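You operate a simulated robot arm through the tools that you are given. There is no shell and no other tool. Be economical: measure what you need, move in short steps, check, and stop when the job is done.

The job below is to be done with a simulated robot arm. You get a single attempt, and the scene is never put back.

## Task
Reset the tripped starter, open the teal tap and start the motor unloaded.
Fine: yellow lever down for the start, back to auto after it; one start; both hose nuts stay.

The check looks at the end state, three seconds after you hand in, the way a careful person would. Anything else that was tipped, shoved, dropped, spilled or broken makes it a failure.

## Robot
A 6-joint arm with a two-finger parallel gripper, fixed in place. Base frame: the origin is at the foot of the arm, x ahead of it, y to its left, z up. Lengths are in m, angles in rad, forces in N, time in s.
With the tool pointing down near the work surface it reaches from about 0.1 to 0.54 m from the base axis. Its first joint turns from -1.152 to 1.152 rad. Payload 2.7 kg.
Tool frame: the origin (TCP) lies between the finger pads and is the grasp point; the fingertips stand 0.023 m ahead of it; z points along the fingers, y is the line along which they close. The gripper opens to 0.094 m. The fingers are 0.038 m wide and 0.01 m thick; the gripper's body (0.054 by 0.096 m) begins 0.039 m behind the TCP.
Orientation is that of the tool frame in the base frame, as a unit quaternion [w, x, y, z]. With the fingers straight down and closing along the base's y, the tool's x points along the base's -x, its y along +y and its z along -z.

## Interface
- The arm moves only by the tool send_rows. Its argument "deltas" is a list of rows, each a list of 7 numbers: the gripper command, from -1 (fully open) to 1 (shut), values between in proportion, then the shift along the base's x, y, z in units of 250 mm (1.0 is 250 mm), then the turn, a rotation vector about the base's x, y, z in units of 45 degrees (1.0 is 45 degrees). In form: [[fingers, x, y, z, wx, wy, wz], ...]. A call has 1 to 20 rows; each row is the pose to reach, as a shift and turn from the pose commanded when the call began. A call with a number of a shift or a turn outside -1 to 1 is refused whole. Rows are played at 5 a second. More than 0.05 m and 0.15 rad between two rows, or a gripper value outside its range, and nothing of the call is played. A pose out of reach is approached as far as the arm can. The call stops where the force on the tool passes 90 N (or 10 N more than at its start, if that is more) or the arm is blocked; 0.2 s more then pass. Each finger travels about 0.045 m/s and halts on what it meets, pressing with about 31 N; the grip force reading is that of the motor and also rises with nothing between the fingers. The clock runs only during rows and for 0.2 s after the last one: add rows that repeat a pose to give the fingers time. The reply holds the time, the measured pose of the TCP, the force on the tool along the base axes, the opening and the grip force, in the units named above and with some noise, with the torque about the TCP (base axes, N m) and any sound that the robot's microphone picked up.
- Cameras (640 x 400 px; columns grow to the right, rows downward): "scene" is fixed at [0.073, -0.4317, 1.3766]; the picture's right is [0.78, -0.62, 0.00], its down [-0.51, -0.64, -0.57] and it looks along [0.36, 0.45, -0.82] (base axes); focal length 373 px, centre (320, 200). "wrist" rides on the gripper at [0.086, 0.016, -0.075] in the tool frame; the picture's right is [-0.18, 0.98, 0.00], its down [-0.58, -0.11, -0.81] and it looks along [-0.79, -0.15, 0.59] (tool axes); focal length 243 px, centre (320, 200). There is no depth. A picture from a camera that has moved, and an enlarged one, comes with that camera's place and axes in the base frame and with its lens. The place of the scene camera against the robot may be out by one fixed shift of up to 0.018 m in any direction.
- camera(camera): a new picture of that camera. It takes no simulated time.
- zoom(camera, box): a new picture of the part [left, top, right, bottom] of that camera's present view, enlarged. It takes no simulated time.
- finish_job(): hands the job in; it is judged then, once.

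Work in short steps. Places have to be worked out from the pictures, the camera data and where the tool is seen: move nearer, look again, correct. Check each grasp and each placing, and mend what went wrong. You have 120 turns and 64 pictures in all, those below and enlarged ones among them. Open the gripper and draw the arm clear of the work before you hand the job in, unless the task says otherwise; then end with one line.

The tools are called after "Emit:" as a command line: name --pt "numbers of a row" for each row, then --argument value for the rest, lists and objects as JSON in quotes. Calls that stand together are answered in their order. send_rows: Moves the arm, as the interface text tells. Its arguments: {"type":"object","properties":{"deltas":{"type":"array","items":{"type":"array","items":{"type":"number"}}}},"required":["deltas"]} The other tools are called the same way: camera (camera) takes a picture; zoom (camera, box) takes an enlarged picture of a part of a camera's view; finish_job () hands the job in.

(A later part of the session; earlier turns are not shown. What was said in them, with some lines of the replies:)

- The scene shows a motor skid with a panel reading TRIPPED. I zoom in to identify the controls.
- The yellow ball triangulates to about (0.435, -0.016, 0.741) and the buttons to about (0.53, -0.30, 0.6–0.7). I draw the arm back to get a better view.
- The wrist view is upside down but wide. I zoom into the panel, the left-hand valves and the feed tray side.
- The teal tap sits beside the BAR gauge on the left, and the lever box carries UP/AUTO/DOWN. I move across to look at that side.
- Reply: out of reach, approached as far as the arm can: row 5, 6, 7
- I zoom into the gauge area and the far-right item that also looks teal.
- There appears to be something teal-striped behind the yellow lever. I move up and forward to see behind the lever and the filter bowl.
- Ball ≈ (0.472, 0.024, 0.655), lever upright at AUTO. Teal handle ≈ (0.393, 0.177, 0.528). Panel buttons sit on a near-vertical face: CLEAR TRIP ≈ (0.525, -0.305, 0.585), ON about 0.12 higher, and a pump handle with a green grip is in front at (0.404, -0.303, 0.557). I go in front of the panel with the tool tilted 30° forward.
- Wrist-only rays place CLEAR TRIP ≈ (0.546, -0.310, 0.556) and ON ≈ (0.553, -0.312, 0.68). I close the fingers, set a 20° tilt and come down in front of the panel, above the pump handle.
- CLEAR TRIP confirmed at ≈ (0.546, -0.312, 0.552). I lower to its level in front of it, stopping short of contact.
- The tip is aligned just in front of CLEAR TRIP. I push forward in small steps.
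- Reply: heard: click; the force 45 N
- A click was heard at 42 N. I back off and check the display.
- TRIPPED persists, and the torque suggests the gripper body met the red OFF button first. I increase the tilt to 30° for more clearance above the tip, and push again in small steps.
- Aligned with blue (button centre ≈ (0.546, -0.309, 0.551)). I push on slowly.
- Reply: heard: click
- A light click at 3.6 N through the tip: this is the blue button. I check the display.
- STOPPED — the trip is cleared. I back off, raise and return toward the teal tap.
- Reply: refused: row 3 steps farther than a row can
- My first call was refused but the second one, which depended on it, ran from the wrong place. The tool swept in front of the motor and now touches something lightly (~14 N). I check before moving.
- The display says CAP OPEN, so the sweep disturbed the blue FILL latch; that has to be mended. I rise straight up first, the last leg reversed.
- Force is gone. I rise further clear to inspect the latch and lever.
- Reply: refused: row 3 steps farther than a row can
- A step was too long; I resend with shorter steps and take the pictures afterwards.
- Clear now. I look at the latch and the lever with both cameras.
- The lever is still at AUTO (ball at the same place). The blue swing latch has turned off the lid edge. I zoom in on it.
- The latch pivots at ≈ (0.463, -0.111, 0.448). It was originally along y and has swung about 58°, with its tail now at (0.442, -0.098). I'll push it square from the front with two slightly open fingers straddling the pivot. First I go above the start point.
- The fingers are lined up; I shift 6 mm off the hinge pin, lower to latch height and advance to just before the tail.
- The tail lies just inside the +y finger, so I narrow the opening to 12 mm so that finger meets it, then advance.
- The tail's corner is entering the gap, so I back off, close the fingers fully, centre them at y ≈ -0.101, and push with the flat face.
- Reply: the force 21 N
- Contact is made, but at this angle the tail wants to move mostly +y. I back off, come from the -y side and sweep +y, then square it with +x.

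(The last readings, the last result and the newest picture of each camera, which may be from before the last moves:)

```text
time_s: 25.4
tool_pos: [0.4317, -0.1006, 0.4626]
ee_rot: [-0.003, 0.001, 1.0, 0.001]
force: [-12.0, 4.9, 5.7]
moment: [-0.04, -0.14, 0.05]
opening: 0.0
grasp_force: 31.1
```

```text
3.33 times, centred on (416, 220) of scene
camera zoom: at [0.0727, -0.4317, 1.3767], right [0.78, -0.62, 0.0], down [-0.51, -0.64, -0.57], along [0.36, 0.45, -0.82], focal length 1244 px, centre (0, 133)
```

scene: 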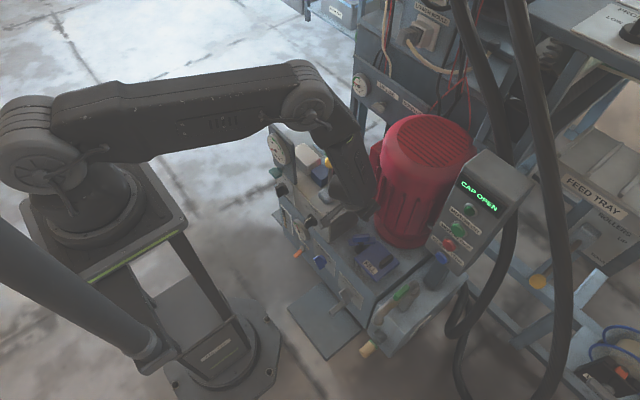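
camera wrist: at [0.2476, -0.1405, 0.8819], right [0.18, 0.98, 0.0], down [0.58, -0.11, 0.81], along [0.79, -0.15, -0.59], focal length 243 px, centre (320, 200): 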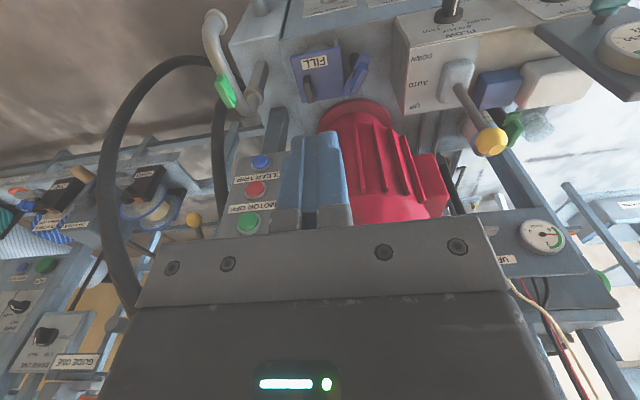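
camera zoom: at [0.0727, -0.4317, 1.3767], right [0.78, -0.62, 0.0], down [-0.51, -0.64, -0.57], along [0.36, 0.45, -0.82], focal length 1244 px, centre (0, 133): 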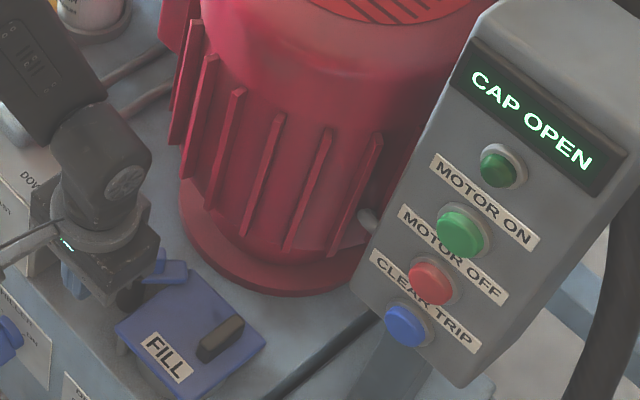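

The latch is moving a little (12 N). I keep pushing +x in small steps.

Emit:
send_rows --pt "1 0.02 0 0 0 0 0" --pt "1 0.04 0 0 0 0 0" --pt "1 0.05 0 0 0 0 0" --pt "1 0.05 0 0 0 0 0"

Emit:
zoom --camera "scene" --box '[320, 160, 512, 280]'

```text
time_s: 26.4
tool_pos: [0.4421, -0.0967, 0.4615]
ee_rot: [-0.007, -0.004, 1.0, 0.001]
force: [-26.3, 49.1, 11.5]
moment: [-0.3, -0.42, 1.06]
opening: 0.0002
grasp_force: 30.8
```

```text
3.33 times, centred on (416, 220) of scene
camera zoom: at [0.0725, -0.4311, 1.3768], right [0.78, -0.62, 0.0], down [-0.51, -0.64, -0.57], along [0.36, 0.45, -0.82], focal length 1244 px, centre (0, 133)
```

zoom: 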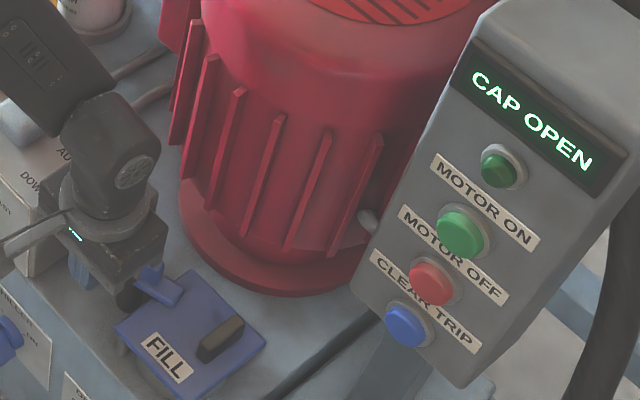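

A sideways force of 49 N suggests the finger is catching the post. I back off, rise and look.

Emit:
send_rows --pt "1 -0.06 -0.01 0 0 0 0" --pt "1 -0.14 -0.02 0 0 0 0" --pt "1 -0.2 -0.02 0.12 0 0 0" --pt "1 -0.26 -0.02 0.28 0 0 0" --pt "1 -0.3 -0.02 0.44 0 0 0" --pt "1 -0.3 -0.02 0.44 0 0 0"

Emit:
zoom --camera "wrist" --box '[220, 0, 440, 220]'

Emit:
zoom --camera "scene" --box '[330, 210, 410, 280]'

```text
time_s: 27.8
tool_pos: [0.3725, -0.1054, 0.5745]
ee_rot: [0.0, 0.0, 1.0, 0.0]
force: [-0.1, -0.8, 0.8]
moment: [0.02, 0.05, 0.0]
opening: 0.0001
grasp_force: 31.1
```

```text
1.82 times, centred on (330, 110) of wrist
camera zoom: at [0.2859, -0.0882, 0.6483], right [0.18, 0.98, 0.0], down [0.58, -0.11, 0.81], along [0.79, -0.15, -0.59], focal length 441 px, centre (302, 364)
```

zoom: 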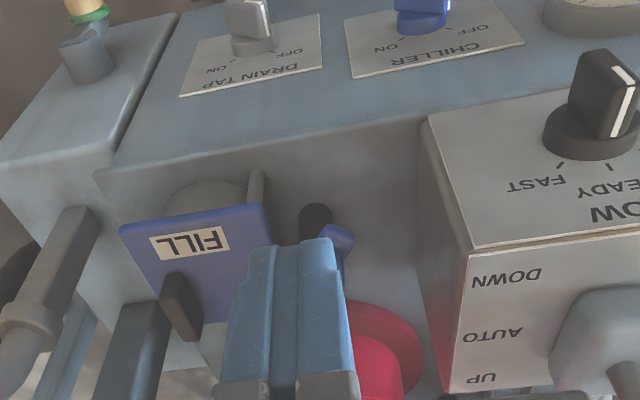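

```text
5.71 times, centred on (370, 245) of scene
camera zoom: at [0.0729, -0.4317, 1.3766], right [0.78, -0.62, 0.0], down [-0.51, -0.64, -0.57], along [0.36, 0.45, -0.82], focal length 2133 px, centre (34, -57)
```

zoom: 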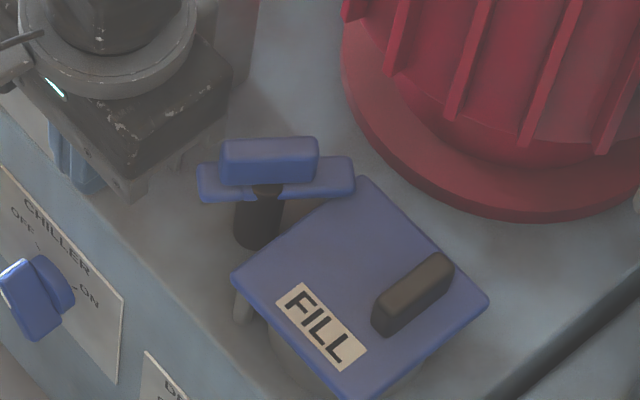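

The latch ended where it was; the finger slipped to the wrong side of the tail. I'll go in between the lid and the tail (y ≈ -0.122, deeper in x), then sweep +y.

Emit:
send_rows --pt "1 0 -0.066 -0.16 0 0 0" --pt "1 0 -0.066 -0.32 0 0 0" --pt "1 0 -0.066 -0.422 0 0 0" --pt "1 0.1 -0.066 -0.422 0 0 0" --pt "1 0.18 -0.066 -0.422 0 0 0" --pt "1 0.23 -0.066 -0.422 0 0 0" --pt "1 0.23 -0.066 -0.422 0 0 0"

Emit:
zoom --camera "wrist" --box '[220, 0, 440, 220]'

```text
time_s: 29.4
tool_pos: [0.4309, -0.1224, 0.4664]
ee_rot: [0.001, 0.0, 1.0, 0.0]
force: [0.5, 0.1, 0.4]
moment: [-0.02, 0.0, 0.0]
opening: 0.0001
grasp_force: 31.5
```

```text
1.82 times, centred on (330, 110) of wrist
camera zoom: at [0.345, -0.1049, 0.5414], right [0.18, 0.98, 0.0], down [0.58, -0.11, 0.81], along [0.79, -0.15, -0.59], focal length 441 px, centre (302, 364)
```

zoom: 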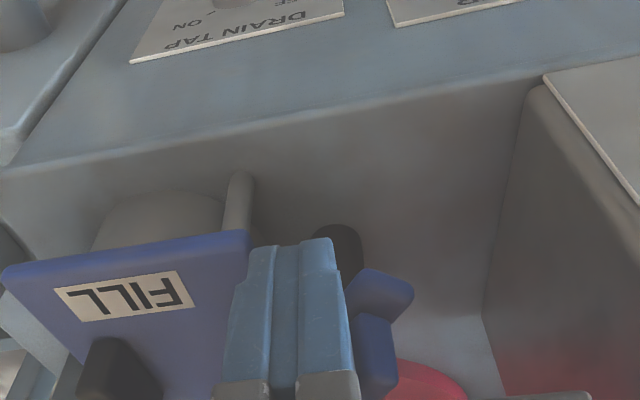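

The finger now sits on the lid side of the tail. I sweep +y, then nudge +x to square the latch.

Emit:
send_rows --pt "1 0 0.03 0 0 0 0" --pt "1 0 0.05 0 0 0 0" --pt "1 0 0.07 0 0 0 0" --pt "1 0 0.085 0 0 0 0" --pt "1 0.01 0.085 0 0 0 0" --pt "1 0.02 0.085 0 0 0 0" --pt "1 0.02 0.085 0 0 0 0"

Emit:
zoom --camera "scene" --box '[320, 160, 512, 280]'

```text
time_s: 31.0
tool_pos: [0.4327, -0.1011, 0.4679]
ee_rot: [-0.004, 0.0, 1.0, 0.001]
force: [-17.2, 5.7, 5.8]
moment: [-0.04, -0.07, 0.03]
opening: 0.0
grasp_force: 31.5
```

```text
3.33 times, centred on (416, 220) of scene
camera zoom: at [0.0727, -0.4316, 1.3767], right [0.78, -0.62, 0.0], down [-0.51, -0.64, -0.57], along [0.36, 0.45, -0.82], focal length 1244 px, centre (0, 133)
```

zoom: 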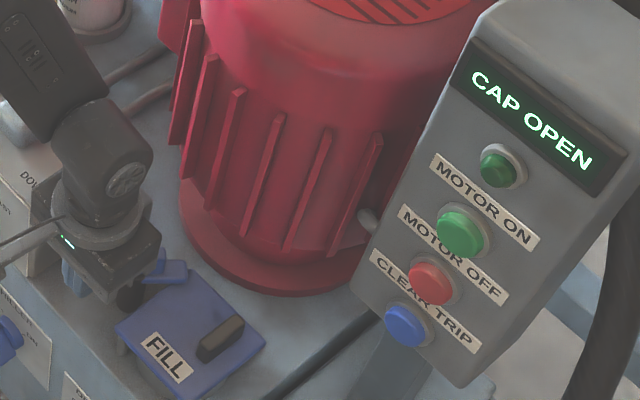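

The fingertip probably rode over the low bar. I go back to the lid side, drop 11 mm lower and sweep again.

Emit:
send_rows --pt "1 -0.03 0 0 0 0 0" --pt "1 -0.03 -0.085 0 0 0 0" --pt "1 -0.02 -0.087 -0.04 0 0 0" --pt "1 -0.02 -0.087 -0.045 0 0 0" --pt "1 -0.02 -0.05 -0.045 0 0 0" --pt "1 -0.02 -0.02 -0.045 0 0 0" --pt "1 -0.02 0.0 -0.045 0 0 0" --pt "1 -0.02 0.005 -0.045 0 0 0" --pt "1 -0.02 0.005 -0.045 0 0 0"

```text
time_s: 33.0
tool_pos: [0.4297, -0.1016, 0.4564]
ee_rot: [0.0, 0.0, 1.0, 0.001]
force: [0.4, 0.1, 0.4]
moment: [-0.01, 0.0, -0.02]
opening: 0.0
grasp_force: 31.7
```

No load now. I look at where the latch is before squaring it.

Emit:
zoom --camera "wrist" --box '[220, 0, 440, 220]'

```text
1.82 times, centred on (330, 110) of wrist
camera zoom: at [0.3438, -0.084, 0.5313], right [0.18, 0.98, 0.0], down [0.58, -0.11, 0.81], along [0.79, -0.15, -0.59], focal length 441 px, centre (302, 364)
```

zoom: 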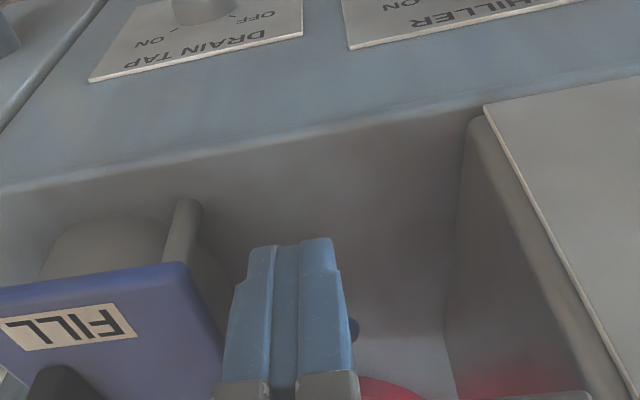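

The tail has come round to ≈ (0.452, -0.088). I now square it with +x.

Emit:
send_rows --pt "1 0.01 0.0 0 0 0 0" --pt "1 0.02 0.0 0 0 0 0" --pt "1 0.03 0.0 0 0 0 0" --pt "1 0.03 0.0 0 0 0 0"

Emit:
zoom --camera "scene" --box '[320, 160, 512, 280]'

```text
time_s: 34.0
tool_pos: [0.4375, -0.0999, 0.4578]
ee_rot: [0.0, 0.0, 1.0, -0.001]
force: [-3.9, 4.8, -2.3]
moment: [-0.04, 0.0, 0.13]
opening: 0.0
grasp_force: 31.2
```

```text
3.33 times, centred on (416, 220) of scene
camera zoom: at [0.073, -0.4317, 1.3766], right [0.78, -0.62, 0.0], down [-0.51, -0.64, -0.57], along [0.36, 0.45, -0.82], focal length 1244 px, centre (0, 133)
```

zoom: 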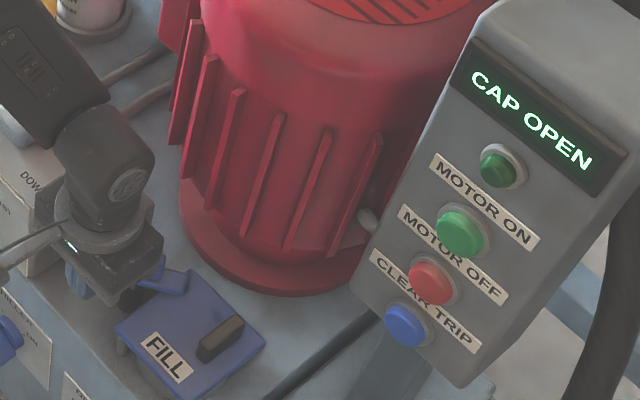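

Partly round, but still CAP OPEN; the closed fingers would catch the post. I return to the straddling grip: 30 mm open, TCP y ≈ -0.111, so the post passes between the fingers.

Emit:
send_rows --pt "1 -0.08 0 0 0 0 0" --pt "1 -0.18 0 0 0 0 0" --pt "0.362 -0.19 -0.045 0 0 0 0" --pt "0.362 -0.19 -0.045 0 0 0 0" --pt "0.362 -0.1 -0.045 0 0 0 0" --pt "0.362 -0.04 -0.045 0 0 0 0" --pt "0.362 -0.0 -0.045 0 0 0 0" --pt "0.362 0.02 -0.045 0 0 0 0" --pt "0.362 0.03 -0.045 0 0 0 0" --pt "0.362 0.03 -0.045 0 0 0 0"

```text
time_s: 36.2
tool_pos: [0.4435, -0.1102, 0.4561]
ee_rot: [-0.002, 0.0, 1.0, 0.0]
force: [-8.4, 10.1, 3.3]
moment: [-0.04, 0.06, 0.28]
opening: 0.0346
grasp_force: 5.4
```

The finger is being pushed +y a little; I look.

Emit:
zoom --camera "wrist" --box '[220, 0, 440, 220]'

```text
1.82 times, centred on (330, 110) of wrist
camera zoom: at [0.3582, -0.0946, 0.5313], right [0.18, 0.98, 0.0], down [0.58, -0.11, 0.8], along [0.79, -0.15, -0.59], focal length 441 px, centre (302, 364)
```

zoom: 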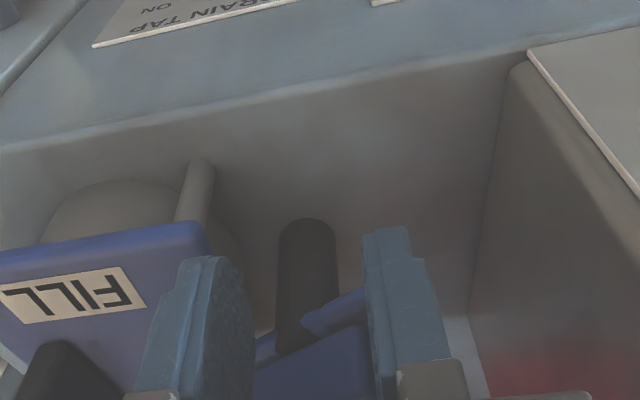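

The latch is nearly square, riding on the +y finger. I push on a few more millimetres.

Emit:
send_rows --pt "0.362 0.01 0 0 0 0 0" --pt "0.362 0.02 0 0 0 0 0" --pt "0.362 0.03 0 0 0 0 0" --pt "0.362 0.04 0 0 0 0 0" --pt "0.362 0.04 0 0 0 0 0"

Emit:
zoom --camera "scene" --box '[320, 160, 512, 280]'

```text
time_s: 37.2
tool_pos: [0.4487, -0.1099, 0.4564]
ee_rot: [-0.013, 0.0, 1.0, 0.002]
force: [-5.4, 11.4, 5.7]
moment: [-0.11, -0.1, 0.25]
opening: 0.0359
grasp_force: 7.2
stopped in row 5: the force on the tool passed its limit at 95 N (the readings are from after the stop); the commanded pose is now the measured one
```

```text
3.33 times, centred on (416, 220) of scene
camera zoom: at [0.0729, -0.4316, 1.3767], right [0.78, -0.62, 0.0], down [-0.51, -0.64, -0.57], along [0.36, 0.45, -0.82], focal length 1244 px, centre (0, 133)
```

zoom: 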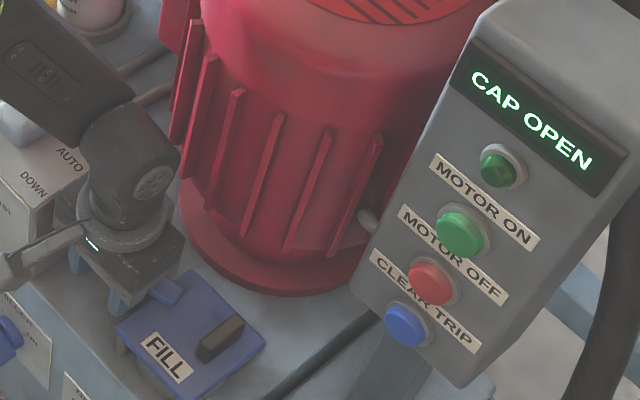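

About 10° short of square; something firm stopped the front push. I'll finish from the other side: closed fingers behind the latch arm (+x side), to be pushed back -x. First I reposition above.

Emit:
send_rows --pt "0.362 -0.1 0 0 0 0 0" --pt "0.362 -0.18 0 0.06 0 0 0" --pt "1 -0.2 0 0.2 0 0 0" --pt "1 -0.2 -0.02 0.36 0 0 0" --pt "1 -0.1 -0.06 0.46 0 0 0" --pt "1 0.06 -0.08 0.46 0 0 0" --pt "1 0.2 -0.08 0.46 0 0 0" --pt "1 0.21 -0.08 0.36 0 0 0" --pt "1 0.21 -0.08 0.28 0 0 0" --pt "1 0.21 -0.08 0.28 0 0 0"

Emit:
zoom --camera "wrist" --box '[220, 0, 440, 220]'

```text
time_s: 39.0
tool_pos: [0.4896, -0.1328, 0.5488]
ee_rot: [-0.027, 0.004, 1.0, 0.005]
force: [-9.3, 1.6, 3.5]
moment: [-0.1, -0.86, 0.13]
opening: 0.0
grasp_force: 31.6
stopped in row 8: the force on the tool passed its limit at 128 N (the readings are from after the stop); the commanded pose is now the measured one
```

```text
1.82 times, centred on (330, 110) of wrist
camera zoom: at [0.4078, -0.1159, 0.6286], right [0.19, 0.98, 0.0], down [0.62, -0.12, 0.77], along [0.76, -0.15, -0.64], focal length 441 px, centre (302, 364)
```

zoom: 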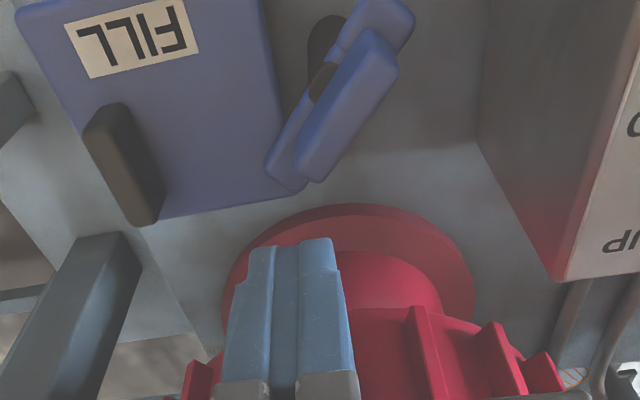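

The wrist met the motor, so that side is too tight. The view shows the latch at 47° from closed: it was dragged back on withdrawal because the finger was touching its end face. I fix the tilt, back off and redo the front push with a 22 mm gap, so the finger bears only on the latch's side.

Emit:
send_rows --pt "1 -0.12 0 0.04 0 -0.03 0" --pt "0.532 -0.26 0.04 0.04 0 -0.069 0" --pt "0.532 -0.4 0.083 0.0 0 -0.069 0" --pt "0.532 -0.42 0.083 -0.15 0 -0.069 0" --pt "0.532 -0.42 0.083 -0.3 0 -0.069 0" --pt "0.532 -0.42 0.083 -0.367 0 -0.069 0" --pt "0.532 -0.34 0.083 -0.367 0 -0.069 0" --pt "0.532 -0.26 0.083 -0.367 0 -0.069 0" --pt "0.532 -0.26 0.083 -0.367 0 -0.069 0"

```text
time_s: 41.0
tool_pos: [0.4245, -0.1133, 0.4595]
ee_rot: [0.002, 0.004, 1.0, 0.005]
force: [0.8, 0.7, 0.3]
moment: [-0.02, 0.02, 0.01]
opening: 0.0219
grasp_force: 0.0
```

Straddling the post line now; I push +x in 3 mm steps.

Emit:
send_rows --pt "0.532 0.012 0.004 0 0 0 0" --pt "0.532 0.024 0.004 0 0 0 0" --pt "0.532 0.036 0.004 0 0 0 0" --pt "0.532 0.048 0.004 0 0 0 0" --pt "0.532 0.06 0.004 0 0 0 0" --pt "0.532 0.07 0.004 0 0 0 0" --pt "0.532 0.08 0.004 0 0 0 0"

Emit:
zoom --camera "wrist" --box '[220, 0, 440, 220]'

```text
time_s: 42.6
tool_pos: [0.4446, -0.1097, 0.4571]
ee_rot: [-0.001, 0.003, 1.0, 0.005]
force: [-12.9, 20.6, 2.0]
moment: [-0.3, 0.08, 0.59]
opening: 0.031
grasp_force: 10.2
```

```text
1.82 times, centred on (330, 110) of wrist
camera zoom: at [0.3581, -0.0928, 0.5317], right [0.19, 0.98, 0.01], down [0.58, -0.12, 0.8], along [0.79, -0.15, -0.59], focal length 441 px, centre (302, 364)
```

zoom: 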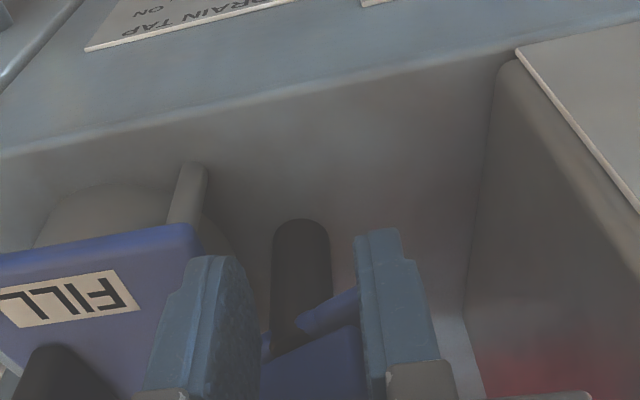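

The tail keeps wedging inside the +y finger. The earlier closed-finger +y sweep worked best, but the tapered tip needs to be ~10 mm deeper in x. I back out, close, go in on the lid side, deepen, and sweep +y.

Emit:
send_rows --pt "0.532 -0.1 0 0 0 0 0" --pt "0.532 -0.18 -0.04 0 0 0 0" --pt "1 -0.18 -0.04 0 0 0 0" --pt "1 -0.18 -0.04 0 0 0 0" --pt "1 -0.06 -0.042 0 0 0 0" --pt "1 -0.04 -0.055 0 0 0 0" --pt "1 -0.018 -0.055 0 0 0 0" --pt "1 -0.018 -0.055 0 0 0 0"

```text
time_s: 44.4
tool_pos: [0.4311, -0.1239, 0.4537]
ee_rot: [-0.013, 0.004, 1.0, 0.007]
force: [-48.6, 5.5, 19.5]
moment: [0.17, -0.99, 0.63]
opening: 0.0
grasp_force: 31.1
```

Blocked at x ≈ 0.431 (bar/post contact). I ease off to light contact and sweep +y from here, then let +x follow as it frees.

Emit:
send_rows --pt "1 -0.032 0 0.01 0 0 0" --pt "1 -0.032 0.03 0.01 0 0 0" --pt "1 -0.03 0.06 0.01 0 0 0" --pt "1 -0.02 0.08 0.01 0 0 0" --pt "1 -0.012 0.09 0.01 0 0 0" --pt "1 -0.004 0.1 0.01 0 0 0" --pt "1 -0.004 0.1 0.01 0 0 0"

Emit:
zoom --camera "scene" --box '[320, 160, 512, 280]'

```text
time_s: 46.0
tool_pos: [0.4398, -0.099, 0.4612]
ee_rot: [0.002, 0.004, 1.0, 0.005]
force: [0.2, 0.4, 0.2]
moment: [0.01, -0.01, 0.03]
opening: 0.0
grasp_force: 30.5
```

```text
3.33 times, centred on (416, 220) of scene
camera zoom: at [0.073, -0.4317, 1.3766], right [0.78, -0.62, 0.0], down [-0.51, -0.64, -0.57], along [0.36, 0.45, -0.82], focal length 1244 px, centre (0, 133)
```

zoom: 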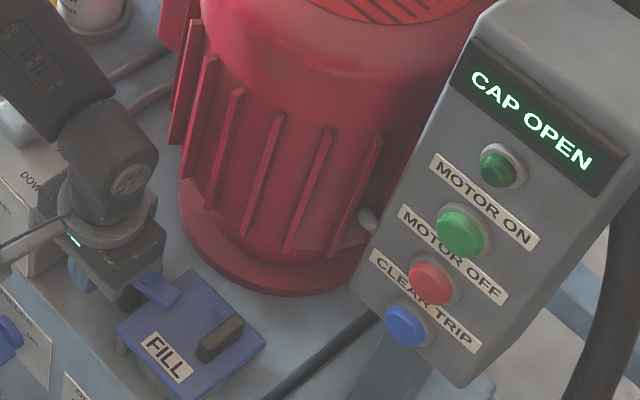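

No load and the latch is ~10–15° short. I nudge +x with a touch of +y to finish it.

Emit:
send_rows --pt "1 0.008 0.01 0 0 0 0" --pt "1 0.016 0.014 0 0 0 0" --pt "1 0.024 0.014 0 0 0 0" --pt "1 0.032 0.014 0 0 0 0"

```text
time_s: 47.0
tool_pos: [0.4461, -0.0949, 0.4595]
ee_rot: [-0.001, 0.004, 1.0, 0.006]
force: [-14.6, 3.6, 12.4]
moment: [0.01, 0.09, 0.0]
opening: 0.0004
grasp_force: 30.9
```

A clean 15 N contact with the side of the latch. A few more millimetres.

Emit:
send_rows --pt "1 0.008 0.0 0 0 0 0" --pt "1 0.016 0.0 0 0 0 0" --pt "1 0.024 0.0 0 0 0 0" --pt "1 0.024 0.0 0 0 0 0"

Emit:
zoom --camera "scene" --box '[320, 160, 512, 280]'

```text
time_s: 48.0
tool_pos: [0.4471, -0.096, 0.4589]
ee_rot: [-0.01, 0.005, 1.0, 0.006]
force: [-45.0, 3.5, 40.1]
moment: [-0.22, 0.19, -0.23]
opening: 0.0001
grasp_force: 31.1
```

```text
3.33 times, centred on (416, 220) of scene
camera zoom: at [0.0719, -0.4316, 1.3767], right [0.78, -0.62, 0.0], down [-0.51, -0.64, -0.57], along [0.36, 0.45, -0.82], focal length 1244 px, centre (0, 133)
```

zoom: 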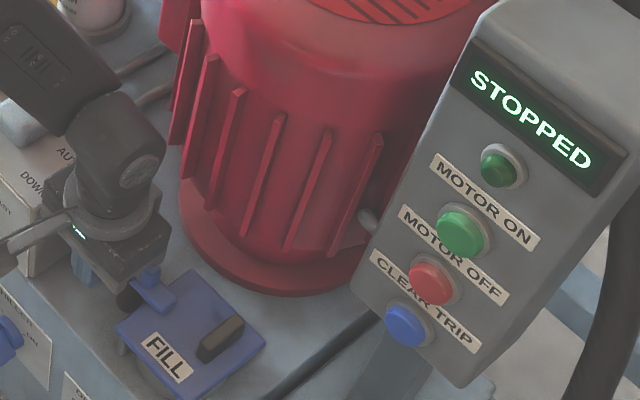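

STOPPED again: the cap is latched. I withdraw straight back in -x, then rise.

Emit:
send_rows --pt "1 -0.03 -0.004 0 0 0 0" --pt "1 -0.12 -0.02 0 0 0 0" --pt "1 -0.26 -0.04 0.0 0 0 0" --pt "1 -0.32 -0.04 0.14 0 0 0" --pt "1 -0.34 -0.04 0.3 0 0 0" --pt "1 -0.34 -0.04 0.46 0 0 0" --pt "1 -0.36 -0.04 0.62 0 0 0" --pt "1 -0.36 -0.04 0.78 0 0 0" --pt "1 -0.36 0.06 0.9 0 0 0"

Emit:
camera --camera "scene"

```text
time_s: 50.0
tool_pos: [0.364, -0.0841, 0.6847]
ee_rot: [0.002, 0.003, 1.0, 0.005]
force: [0.2, 0.6, 0.4]
moment: [0.0, 0.04, -0.03]
opening: 0.0
grasp_force: 31.0
```

```text
5 pictures are left
```

scene: 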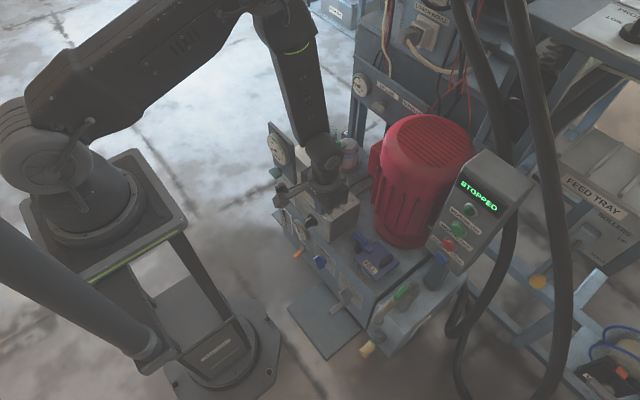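

The latch holds and all looks as before; 5 pictures are left, so I'll be sparing. I go in front of the teal tap with the fingers open for one close view.

Emit:
send_rows --pt "1 -0.14 0.04 0 0 0 0" --pt "0 -0.26 0.14 0 0 0 0" --pt "-1 -0.31 0.3 0 0 0 0" --pt "-1 -0.31 0.48 0 0 0 0" --pt "-1 -0.31 0.66 0 0 0 0" --pt "-1 -0.31 0.84 -0.05 0 0 0" --pt "-1 -0.31 1.0 -0.1 0 0 0" --pt "-1 -0.31 1.0 -0.1 0 0 0"

Emit:
zoom --camera "wrist" --box '[220, 40, 460, 220]'

```text
time_s: 51.8
tool_pos: [0.2857, 0.1687, 0.6601]
ee_rot: [0.002, 0.003, 1.0, 0.005]
force: [-0.3, 0.0, 0.1]
moment: [-0.02, 0.0, -0.03]
opening: 0.0942
grasp_force: 0.0
```

```text
2.22 times, centred on (340, 130) of wrist
camera zoom: at [0.1996, 0.186, 0.7352], right [0.19, 0.98, 0.01], down [0.58, -0.12, 0.81], along [0.79, -0.15, -0.59], focal length 539 px, centre (276, 356)
```

zoom: 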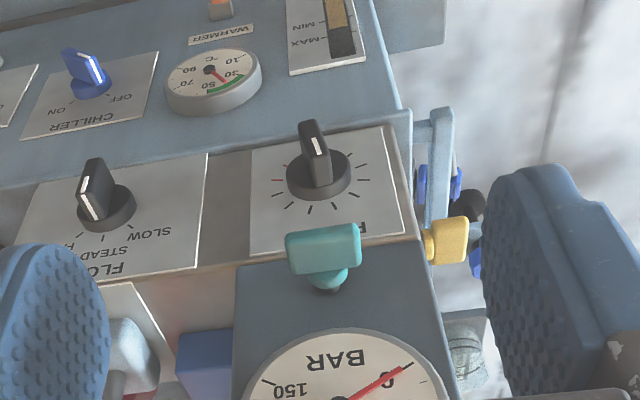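

The teal handle is a T-bar lying horizontally, centre ≈ (0.393, 0.176, 0.525), about 36 mm long, on an axis along x. Opening should be anticlockwise from the front, so the +y end is pushed down until it stands vertical. I close the fingers, tilt 30° and line up over the +y end.

Emit:
send_rows --pt "0 0.03 0.03 -0.06 0 -0.16 0" --pt "1 0.06 0.06 -0.14 0 -0.32 0" --pt "1 0.1 0.101 -0.22 0 -0.5 0" --pt "1 0.15 0.101 -0.3 0 -0.667 0" --pt "1 0.197 0.101 -0.368 0 -0.667 0" --pt "1 0.28 0.101 -0.368 0 -0.667 0" --pt "1 0.36 0.101 -0.368 0 -0.667 0" --pt "1 0.36 0.101 -0.368 0 -0.667 0"

```text
time_s: 53.6
tool_pos: [0.377, 0.1935, 0.5688]
ee_rot: [0.26, 0.003, 0.966, 0.006]
force: [0.2, 0.6, 0.4]
moment: [0.01, 0.0, 0.0]
opening: 0.0003
grasp_force: 31.0
out of reach, approached as far as the arm can: row 1
```

No contact yet. I press down in small steps on the +y end of the handle.

Emit:
send_rows --pt "1 0 0 -0.03 0 0 0" --pt "1 0 0 -0.06 0 0 0" --pt "1 0 0 -0.085 0 0 0" --pt "1 0 0 -0.11 0 0 0" --pt "1 0 0 -0.13 0 0 0"

```text
time_s: 54.8
tool_pos: [0.3792, 0.1955, 0.5374]
ee_rot: [0.263, 0.0, 0.965, 0.008]
force: [-4.8, 14.0, 13.4]
moment: [0.01, -0.3, 0.33]
opening: 0.0002
grasp_force: 31.1
```

The +13/+14 N reaction on y and z shows the bar has turned well down on the +y side (~75°). I finish with a little more down and -y.

Emit:
send_rows --pt "1 0 0 -0.012 0 0 0" --pt "1 0 -0.01 -0.016 0 0 0" --pt "1 0 -0.02 -0.016 0 0 0" --pt "1 0 -0.02 -0.016 0 0 0"

Emit:
zoom --camera "scene" --box '[230, 100, 390, 200]'

```text
time_s: 55.8
tool_pos: [0.3781, 0.1927, 0.5323]
ee_rot: [0.262, -0.001, 0.965, 0.008]
force: [-10.8, 43.4, 1.0]
moment: [0.14, 0.13, 0.42]
opening: 0.0002
grasp_force: 31.2
```

```text
4.00 times, centred on (310, 150) of scene
camera zoom: at [0.0728, -0.4312, 1.3768], right [0.78, -0.62, 0.0], down [-0.51, -0.64, -0.57], along [0.36, 0.45, -0.82], focal length 1493 px, centre (360, 400)
```

zoom: 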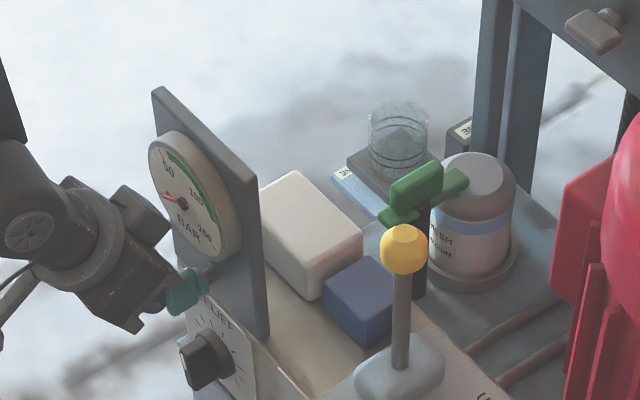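

The teal bar now stands vertical against its stop (43 N): tap open. I release it sideways, back off and rise, straightening the tool and opening the fingers.

Emit:
send_rows --pt "1 0 0.04 0 0 0 0" --pt "1 -0.08 0.05 0.0 0 0 0" --pt "1 -0.2 0.05 0.04 0 0 0" --pt "1 -0.24 0.05 0.18 0 0.1 0" --pt "0.2 -0.24 0.05 0.34 0 0.25 0" --pt "0.2 -0.22 0.0 0.5 0 0.4 0" --pt "0.2 -0.2 -0.08 0.66 0 0.55 0" --pt "0.2 -0.16 -0.16 0.82 0 0.667 0" --pt "0 -0.08 -0.26 0.95 0 0.667 0" --pt "0 0.02 -0.36 1.0 0 0.667 0"

```text
time_s: 58.0
tool_pos: [0.3421, 0.0809, 0.7476]
ee_rot: [0.093, 0.001, 0.996, -0.001]
force: [1.0, 0.1, 0.0]
moment: [-0.01, 0.01, 0.03]
opening: 0.0468
grasp_force: 0.1
out of reach, approached as far as the arm can: row 7, 8, 9, 10
```

The arm was still catching up. A zero move to settle and read the pose.

Emit:
send_rows --pt "0 0 0 0 0 0 0" --pt "0 0 0 0 0 0 0"

```text
time_s: 58.6
tool_pos: [0.3433, 0.0812, 0.7489]
ee_rot: [0.092, 0.002, 0.996, -0.002]
force: [0.4, -0.9, 0.4]
moment: [0.02, -0.01, 0.03]
opening: 0.047
grasp_force: 0.0
```

Settled at (0.343, 0.081, 0.749). I move above the yellow ball with the tool vertical.

Emit:
send_rows --pt "-0.2 0.1 -0.04 0.06 0 0.06 0" --pt "-0.2 0.22 -0.1 0.06 0 0.12 0" --pt "-0.2 0.36 -0.16 0.06 0 0.18 0" --pt "-0.2 0.48 -0.22 0.06 0 0.235 0" --pt "-0.2 0.516 -0.228 0.06 0 0.235 0" --pt "-0.2 0.516 -0.228 0.06 0 0.235 0"

```text
time_s: 60.0
tool_pos: [0.4601, -0.0225, 0.7722]
ee_rot: [-0.068, -0.005, 0.994, -0.09]
force: [-0.4, 0.1, -0.4]
moment: [0.03, 0.0, -0.02]
opening: 0.0565
grasp_force: 0.1
out of reach, approached as far as the arm can: row 1, 2, 3, 4, 5, 6
```

The arm came out tilted and off target (pose limit nearby). I correct the orientation and go for the ball position again, staying above it.

Emit:
send_rows --pt "-0.2 0.0 0.0 0.06 0.08 -0.06 0" --pt "-0.2 0.0 0.06 0.06 0.16 -0.12 0" --pt "-0.2 0.02 0.12 0.04 0.229 -0.173 -0.013" --pt "-0.2 0.048 0.186 0.0 0.229 -0.173 -0.013" --pt "-0.2 0.048 0.186 0.0 0.229 -0.173 -0.013"

```text
time_s: 61.2
tool_pos: [0.4335, -0.0174, 0.7522]
ee_rot: [0.016, -0.01, 0.998, -0.055]
force: [-0.4, -0.1, -0.8]
moment: [-0.01, -0.04, -0.02]
opening: 0.0564
grasp_force: 0.0
out of reach, approached as far as the arm can: row 1, 2, 3, 4, 5
```

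Still limited. I return toward a pose that was fine before (0.36, -0.09, 0.75) and re-square the tool.

Emit:
send_rows --pt "-0.2 -0.08 -0.08 0.0 0.05 0.01 0" --pt "-0.2 -0.18 -0.17 0.0 0.1 0.03 -0.01" --pt "-0.2 -0.28 -0.28 0.0 0.14 0.04 -0.025" --pt "-0.2 -0.28 -0.28 0.0 0.14 0.04 -0.025" --pt "-0.2 -0.28 -0.28 0.0 0.14 0.04 -0.025"

```text
time_s: 62.4
tool_pos: [0.3601, -0.0222, 0.7402]
ee_rot: [0.006, 0.009, 0.999, -0.03]
force: [-0.3, -0.4, -0.7]
moment: [0.01, 0.02, -0.02]
opening: 0.0564
grasp_force: 0.1
out of reach, approached as far as the arm can: row 1, 2, 3
```

Rows 4–5 were no longer out of reach. I settle and read.

Emit:
send_rows --pt "-0.2 0 0 0 0 0 0" --pt "-0.2 0 0 0 0 0 0" --pt "-0.2 0 0 0 0 0 0"

```text
time_s: 63.2
tool_pos: [0.3606, -0.0206, 0.7408]
ee_rot: [0.006, 0.009, 1.0, -0.03]
force: [0.9, -0.1, 0.3]
moment: [-0.03, 0.01, -0.02]
opening: 0.0563
grasp_force: 0.1
```

I rise to a height where poses were reached well before, to unlock the joints.

Emit:
send_rows --pt "-0.2 0 0 0.14 0 0 0" --pt "-0.2 0 0 0.28 0 0 0" --pt "-0.2 0 -0.05 0.42 0 0 0" --pt "-0.2 0 -0.1 0.56 0 0 0" --pt "-0.2 0 -0.15 0.66 0 0 0" --pt "-0.2 0 -0.15 0.66 0 0 0"

Emit:
camera --camera "scene"

```text
time_s: 64.6
tool_pos: [0.3476, -0.0244, 0.8661]
ee_rot: [0.011, 0.011, 0.998, -0.063]
force: [0.3, 0.0, -0.3]
moment: [0.0, 0.01, 0.0]
opening: 0.0563
grasp_force: 0.1
out of reach, approached as far as the arm can: row 1, 2, 3, 4, 5, 6
```

```text
2 pictures are left
```

scene: 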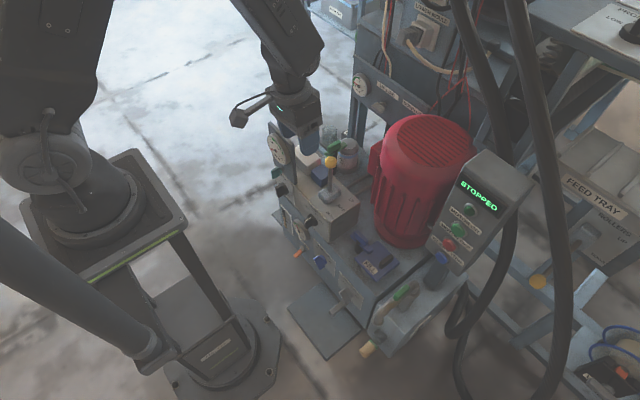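

The arm is near a wrist-aligned singular posture; the lever and display are fine (STOPPED, lever AUTO). I go back to the low, close-in pose that was reached cleanly earlier.

Emit:
send_rows --pt "-0.2 -0.08 0.06 -0.06 0.05 0.01 0.01" --pt "-0.2 -0.16 0.14 -0.16 0.1 0.02 0.02" --pt "-0.2 -0.23 0.24 -0.28 0.16 0.028 0.028" --pt "-0.2 -0.23 0.34 -0.42 0.16 0.028 0.028" --pt "-0.2 -0.23 0.44 -0.56 0.16 0.028 0.028" --pt "-0.2 -0.23 0.5 -0.7 0.16 0.028 0.028" --pt "-0.2 -0.23 0.5 -0.74 0.16 0.028 0.028" --pt "-0.2 -0.23 0.5 -0.74 0.16 0.028 0.028"

```text
time_s: 66.4
tool_pos: [0.3017, 0.0999, 0.6832]
ee_rot: [0.001, 0.001, 1.0, -0.001]
force: [-0.7, -0.1, 0.0]
moment: [0.02, -0.01, 0.01]
opening: 0.0566
grasp_force: 0.1
out of reach, approached as far as the arm can: row 1, 2, 3, 4, 5
```

Pose reached exactly. I retrace the earlier good path at this height toward y ≈ -0.08, then outward and up.

Emit:
send_rows --pt "-0.2 0 -0.15 0.0 0 0 0" --pt "-0.2 0 -0.3 0.0 0 0 0" --pt "-0.2 0 -0.45 0.0 0 0 0" --pt "-0.2 0.06 -0.6 0.02 0 0 0" --pt "-0.2 0.16 -0.68 0.06 0 0 0" --pt "-0.2 0.28 -0.72 0.14 0 0 0" --pt "-0.2 0.38 -0.72 0.26 0 0 0" --pt "-0.2 0.42 -0.72 0.3 0 0 0" --pt "-0.2 0.42 -0.72 0.3 0 0 0"

```text
time_s: 68.4
tool_pos: [0.392, -0.036, 0.7396]
ee_rot: [0.046, 0.012, 0.997, -0.062]
force: [-0.1, 0.3, 0.9]
moment: [0.02, -0.02, 0.0]
opening: 0.0568
grasp_force: 0.1
out of reach, approached as far as the arm can: row 4, 5, 6, 7, 8, 9
```

The limit is again the aligned wrist. Tilting the tool forward 30° bends the wrist clearly (that worked before), so I do that while moving toward (0.40, -0.15, 0.80).

Emit:
send_rows --pt "-0.2 0 0 0.1 0.05 -0.14 0" --pt "-0.2 0 -0.02 0.2 0.1 -0.28 0" --pt "-0.2 0.0 -0.1 0.24 0.158 -0.42 0" --pt "-0.2 0.0 -0.22 0.24 0.158 -0.55 0" --pt "-0.2 0.0 -0.34 0.24 0.158 -0.55 0" --pt "-0.2 0.0 -0.456 0.24 0.158 -0.55 0" --pt "-0.2 0.0 -0.456 0.24 0.158 -0.55 0"

```text
time_s: 70.0
tool_pos: [0.4064, -0.1929, 0.8193]
ee_rot: [0.215, 0.001, 0.975, 0.061]
force: [-0.4, -0.8, -0.9]
moment: [-0.04, -0.04, -0.02]
opening: 0.0563
grasp_force: 0.1
out of reach, approached as far as the arm can: row 1, 2, 3
```

Reached; and I learn that commands continue from the unclipped pose. I now untilt to vertical here.

Emit:
send_rows --pt "-0.2 0.02 0.04 0 -0.04 0.14 0" --pt "-0.2 0.04 0.08 0 -0.08 0.28 0" --pt "-0.2 0.08 0.14 0 -0.12 0.42 0" --pt "-0.2 0.12 0.2 0 -0.158 0.55 0" --pt "-0.2 0.12 0.2 0 -0.158 0.55 0"

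```text
time_s: 71.2
tool_pos: [0.4372, -0.1428, 0.8181]
ee_rot: [-0.001, 0.0, 1.0, -0.001]
force: [-0.2, 0.3, -1.0]
moment: [-0.01, 0.01, -0.01]
opening: 0.0564
grasp_force: 0.1
```

Unlocked. Now I go above the ball.

Emit:
send_rows --pt "-0.5 0.03 0.16 0 0 0 0" --pt "-0.5 0.06 0.32 0 0 0 0" --pt "-0.5 0.1 0.48 0 0 0 0" --pt "-0.5 0.14 0.64 -0.02 0 0 0" --pt "-0.5 0.14 0.667 -0.15 0 0 0" --pt "-0.5 0.14 0.667 -0.2 0 0 0"

```text
time_s: 72.6
tool_pos: [0.4714, 0.0228, 0.7683]
ee_rot: [0.001, 0.001, 1.0, 0.0]
force: [-0.7, -0.1, -0.6]
moment: [0.0, 0.0, 0.0]
opening: 0.0706
grasp_force: 0.2
```

Exactly above the ball. I lower to ball height and close on it.

Emit:
send_rows --pt "-0.5 0 0 -0.15 0 0 0" --pt "-0.5 0 0 -0.3 0 0 0" --pt "-0.5 0 0 -0.444 0 0 0" --pt "-0.5 0 0 -0.444 0 0 0" --pt "1 0 0 -0.444 0 0 0" --pt "1 0 0 -0.444 0 0 0" --pt "1 0 0 -0.444 0 0 0" --pt "1 0 0 -0.444 0 0 0"

```text
time_s: 74.4
tool_pos: [0.4724, 0.0252, 0.6574]
ee_rot: [0.0, 0.0, 1.0, 0.0]
force: [-0.5, 39.4, -8.4]
moment: [0.4, 0.06, -0.04]
opening: 0.0308
grasp_force: 44.9
```

The ball is gripped (30.8 mm) with a 39 N sideways load, so the ball sits a few mm toward +y. I shift to relieve it.

Emit:
send_rows --pt "1 0 0.008 0 0 0 0" --pt "1 0 0.016 0 0 0 0" --pt "1 0 0.016 0 0 0 0"

```text
time_s: 75.2
tool_pos: [0.4725, 0.0244, 0.6576]
ee_rot: [0.001, 0.001, 1.0, -0.001]
force: [8.5, 5.9, -16.2]
moment: [-0.09, -0.99, 0.19]
opening: 0.031
grasp_force: 44.8
```

Load relieved. I draw the lever toward -x (DOWN) along an arc, in steps.

Emit:
send_rows --pt "1 -0.03 0 0.0 0 0 0" --pt "1 -0.06 0 -0.003 0 0 0" --pt "1 -0.09 0 -0.007 0 0 0" --pt "1 -0.12 0 -0.013 0 0 0"

```text
time_s: 76.2
tool_pos: [0.4419, 0.0242, 0.655]
ee_rot: [0.001, 0.001, 1.0, 0.001]
force: [5.8, -16.3, 14.3]
moment: [-0.16, -1.25, -0.12]
opening: 0.0307
grasp_force: 44.7
```

Moving easily (6 N). I continue.

Emit:
send_rows --pt "1 -0.03 0 -0.004 0 0 0" --pt "1 -0.06 0 -0.012 0 0 0" --pt "1 -0.08 0 -0.018 0 0 0"

```text
time_s: 77.0
tool_pos: [0.4204, 0.0246, 0.6483]
ee_rot: [0.0, 0.002, 1.0, 0.0]
force: [13.3, -26.4, -12.6]
moment: [-0.17, -1.07, -0.14]
opening: 0.0306
grasp_force: 44.9
```

The ball pulls down a bit; I follow the arc lower and continue.

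Emit:
send_rows --pt "1 -0.02 -0.006 -0.016 0 0 0" --pt "1 -0.04 -0.008 -0.026 0 0 0" --pt "1 -0.06 -0.008 -0.036 0 0 0"

```text
time_s: 77.8
tool_pos: [0.4065, 0.0242, 0.6407]
ee_rot: [0.001, -0.001, 1.0, 0.0]
force: [3.4, 6.7, 9.0]
moment: [0.05, -1.28, 0.04]
opening: 0.0307
grasp_force: 45.0
```

About 29° now with no end stop yet. I continue gently.

Emit:
send_rows --pt "1 -0.016 0 -0.009 0 0 0" --pt "1 -0.032 0 -0.018 0 0 0" --pt "1 -0.048 0 -0.028 0 0 0"

```text
time_s: 78.6
tool_pos: [0.4013, 0.0233, 0.6366]
ee_rot: [0.008, 0.001, 1.0, 0.001]
force: [18.9, -3.3, 25.8]
moment: [-0.02, -0.27, 0.0]
opening: 0.0308
grasp_force: 44.9
```

The end stop is felt (measured lags the command, ~30 N): lever DOWN. I release and rise.

Emit:
send_rows --pt "1 0.016 0 0.014 0 0 0" --pt "-0.5 0.016 0 0.014 0 0 0" --pt "-0.5 0.016 0 0.014 0 0 0" --pt "-0.5 0.016 0 0.014 0 0 0" --pt "-0.5 0.016 0 0.16 0 0 0" --pt "-0.5 0.016 0 0.32 0 0 0" --pt "-0.5 0.016 0 0.48 0 0 0" --pt "-0.5 0.016 0 0.56 0 0 0"

```text
time_s: 80.4
tool_pos: [0.398, 0.0234, 0.7741]
ee_rot: [0.0, 0.001, 1.0, 0.0]
force: [-0.3, -0.4, -0.1]
moment: [0.0, -0.01, 0.0]
opening: 0.0703
grasp_force: 0.0
```

Lever is down. I close the fingers and go back to the panel along the known-good path, tilting to 30°.

Emit:
send_rows --pt "0 0.03 -0.08 0.12 0 0 0" --pt "1 0.08 -0.24 0.17 0 0 0" --pt "1 0.12 -0.4 0.17 0 0 0" --pt "1 0.15 -0.56 0.17 0 0 0" --pt "1 0.15 -0.67 0.17 0 0 0" --pt "1 0.1 -0.76 0.17 0 -0.15 0" --pt "1 0.06 -0.86 0.17 0 -0.3 0" --pt "1 0.06 -0.92 0.17 0 -0.45 0" --pt "1 0.06 -0.96 0.15 0 -0.6 0" --pt "1 0.06 -1.0 0.1 0 -0.667 0" --pt "1 0.06 -1.0 0.1 0 -0.667 0"

```text
time_s: 82.8
tool_pos: [0.4137, -0.2268, 0.7988]
ee_rot: [0.259, 0.001, 0.966, 0.001]
force: [-0.6, 0.0, -0.1]
moment: [-0.02, -0.02, -0.03]
opening: 0.0
grasp_force: 31.3
```

Good. I descend to stand off in front of MOTOR ON.

Emit:
send_rows --pt "1 0.04 -0.12 -0.06 0 0 0" --pt "1 0.09 -0.24 -0.14 0 0 0" --pt "1 0.14 -0.337 -0.24 0 0 0" --pt "1 0.2 -0.337 -0.36 0 0 0" --pt "1 0.26 -0.337 -0.435 0 0 0" --pt "1 0.305 -0.337 -0.435 0 0 0" --pt "1 0.305 -0.337 -0.435 0 0 0"

Emit:
zoom --camera "scene" --box '[300, 130, 540, 280]'

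```text
time_s: 84.4
tool_pos: [0.491, -0.3112, 0.6904]
ee_rot: [0.26, 0.001, 0.966, 0.0]
force: [-0.2, 0.5, -0.5]
moment: [0.02, -0.01, -0.02]
opening: 0.0
grasp_force: 31.0
```

```text
2.67 times, centred on (420, 205) of scene
camera zoom: at [0.073, -0.4317, 1.3766], right [0.78, -0.62, 0.0], down [-0.51, -0.64, -0.57], along [0.36, 0.45, -0.82], focal length 995 px, centre (53, 187)
```

zoom: 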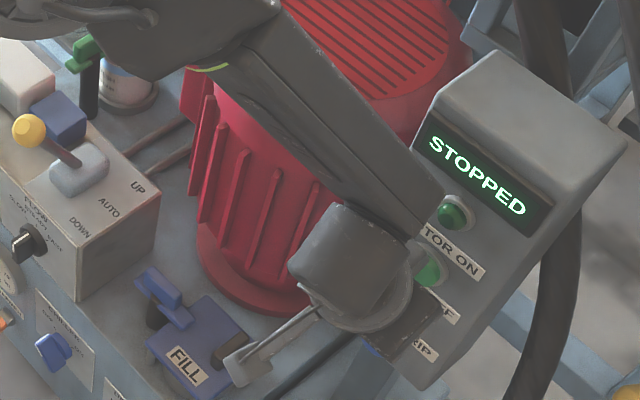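

The lever stays DOWN, display STOPPED, fingers in front of MOTOR ON. I press in small steps and listen for the click.

Emit:
send_rows --pt "1 0.05 0 0 0 0 0" --pt "1 0.09 0 0 0 0 0" --pt "1 0.11 0 0 0 0 0" --pt "1 0.12 0 0 0 0 0"

```text
time_s: 85.4
tool_pos: [0.5191, -0.3098, 0.6897]
ee_rot: [0.258, 0.001, 0.966, 0.001]
force: [-10.9, 0.9, 3.0]
moment: [0.03, 0.03, 0.05]
opening: 0.0
grasp_force: 31.1
heard: click
```

Click, with the load on the tip (torque ≈ 0). I back straight off and listen.

Emit:
send_rows --pt "1 -0.08 0 0 0 0 0" --pt "1 -0.16 0 0 0 0 0" --pt "1 -0.26 0 0.08 0 0 0" --pt "1 -0.36 0.04 0.2 0 0 0" --pt "1 -0.42 0.12 0.32 0 0 0" --pt "1 -0.42 0.22 0.42 0 0 0" --pt "1 -0.42 0.337 0.435 0 0 0" --pt "1 -0.42 0.337 0.435 0 0 0"

```text
time_s: 87.2
tool_pos: [0.4165, -0.2248, 0.7987]
ee_rot: [0.26, 0.001, 0.966, 0.0]
force: [-0.3, -0.3, -1.0]
moment: [-0.02, 0.01, 0.0]
opening: 0.0002
grasp_force: 30.7
```

The start is pressed once. I return to the lever along the same path (which also gives the motor some seconds to run up unloaded).

Emit:
send_rows --pt "1 0 0.04 0.05 0 0.067 0" --pt "1 0 0.08 0.07 0 0.217 0" --pt "1 0 0.14 0.07 0 0.367 0" --pt "1 0.04 0.24 0.07 0 0.517 0" --pt "1 0.09 0.33 0.07 0 0.667 0" --pt "0 0.09 0.44 0.07 0 0.667 0" --pt "-0.5 0.06 0.6 0.07 0 0.667 0" --pt "-0.5 0.02 0.76 0.05 0 0.667 0" --pt "-0.5 -0.02 0.92 0 0 0.667 0" --pt "-0.5 -0.05 1.0 -0.1 0 0.667 0" --pt "-0.5 -0.05 1.0 -0.1 0 0.667 0" --pt "-0.5 -0.05 1.0 -0.1 0 0.667 0"

```text
time_s: 89.8
tool_pos: [0.4039, 0.0237, 0.7719]
ee_rot: [0.0, 0.0, 1.0, 0.0]
force: [0.1, 0.2, 0.2]
moment: [-0.03, -0.02, 0.0]
opening: 0.0705
grasp_force: 0.1
```

Above the lowered ball. I lower and grip it.

Emit:
send_rows --pt "-0.5 -0.01 0 -0.16 0 0 0" --pt "-0.5 -0.01 0 -0.32 0 0 0" --pt "-0.5 -0.01 0 -0.46 0 0 0" --pt "-0.5 -0.01 0.002 -0.54 0 0 0" --pt "-0.5 -0.01 0.002 -0.54 0 0 0" --pt "1 -0.01 0.002 -0.54 0 0 0" --pt "1 -0.01 0.002 -0.54 0 0 0" --pt "1 -0.01 0.002 -0.54 0 0 0" --pt "1 -0.01 0.002 -0.54 0 0 0"

```text
time_s: 91.8
tool_pos: [0.4003, 0.0248, 0.6372]
ee_rot: [0.001, 0.0, 1.0, 0.0]
force: [1.4, 5.5, -5.8]
moment: [0.02, 0.21, 0.01]
opening: 0.0305
grasp_force: 45.2
```

Gripped. I bring the lever back along the arc to its original AUTO position.

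Emit:
send_rows --pt "1 0.036 0 0.018 0 0 0" --pt "1 0.072 0 0.035 0 0 0" --pt "1 0.11 0 0.049 0 0 0" --pt "1 0.152 0 0.06 0 0 0" --pt "1 0.192 0 0.068 0 0 0" --pt "1 0.232 0 0.074 0 0 0" --pt "1 0.262 0 0.078 0 0 0" --pt "1 0.289 0 0.08 0 0 0" --pt "1 0.289 0 0.08 0 0 0"

```text
time_s: 93.8
tool_pos: [0.4723, 0.0256, 0.6581]
ee_rot: [-0.001, 0.0, 1.0, -0.001]
force: [-10.4, 14.1, -11.0]
moment: [0.09, 1.27, 0.07]
opening: 0.0307
grasp_force: 44.8
```

At the original position. I release, rise and withdraw to near the starting pose.

Emit:
send_rows --pt "-0.5 0 0 0 0 0 0" --pt "-0.5 0 0 0 0 0 0" --pt "-0.5 0 0 0 0 0 0" --pt "-0.5 0 0 0.14 0 0 0" --pt "-0.5 0 0 0.3 0 0 0" --pt "-0.5 0 0 0.46 0 0 0" --pt "-0.5 0 0 0.62 0 0 0" --pt "-1 -0.02 -0.12 0.72 0 0 0" --pt "-1 -0.06 -0.26 0.82 0 0 0" --pt "-1 -0.1 -0.4 0.92 0 0 0" --pt "-1 -0.14 -0.54 1.0 0 0 0" --pt "-1 -0.22 -0.68 1.0 0 0 0" --pt "-1 -0.3 -0.8 1.0 0 0 0" --pt "-1 -0.3 -0.8 1.0 0 0 0"

Emit:
camera --camera "scene"

```text
time_s: 96.8
tool_pos: [0.3976, -0.173, 0.9079]
ee_rot: [0.001, 0.0, 1.0, 0.0]
force: [0.1, -0.2, -0.6]
moment: [-0.01, 0.03, -0.03]
opening: 0.0938
grasp_force: 0.0
```

```text
0 pictures are left
```

scene: 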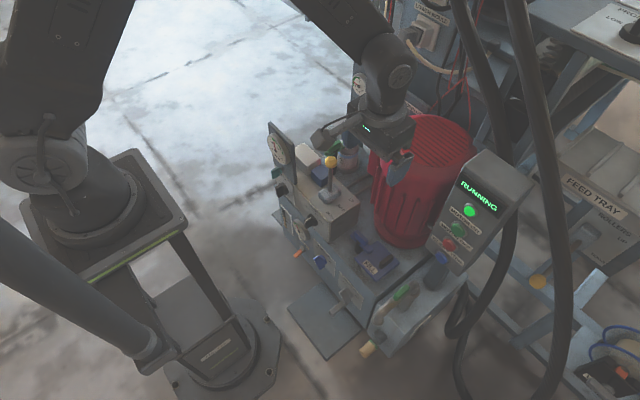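

The display reads RUNNING with its lamp lit, the lever ball is back at its AUTO place, and the arm is clear and open. I hand in.

Emit:
finish_job

```text
The job is handed in.
```

The trip is cleared, the teal tap is open, and the motor was started once with the yellow lever down. It is now RUNNING with the lever back at auto, and neither hose nut was touched. Along the way I knocked the FILL cap latch open and turned it back until CAP OPEN cleared, pressed what seems to have been MOTOR OFF while the motor was stopped, and bumped the motor once (128 N) with no shift visible.
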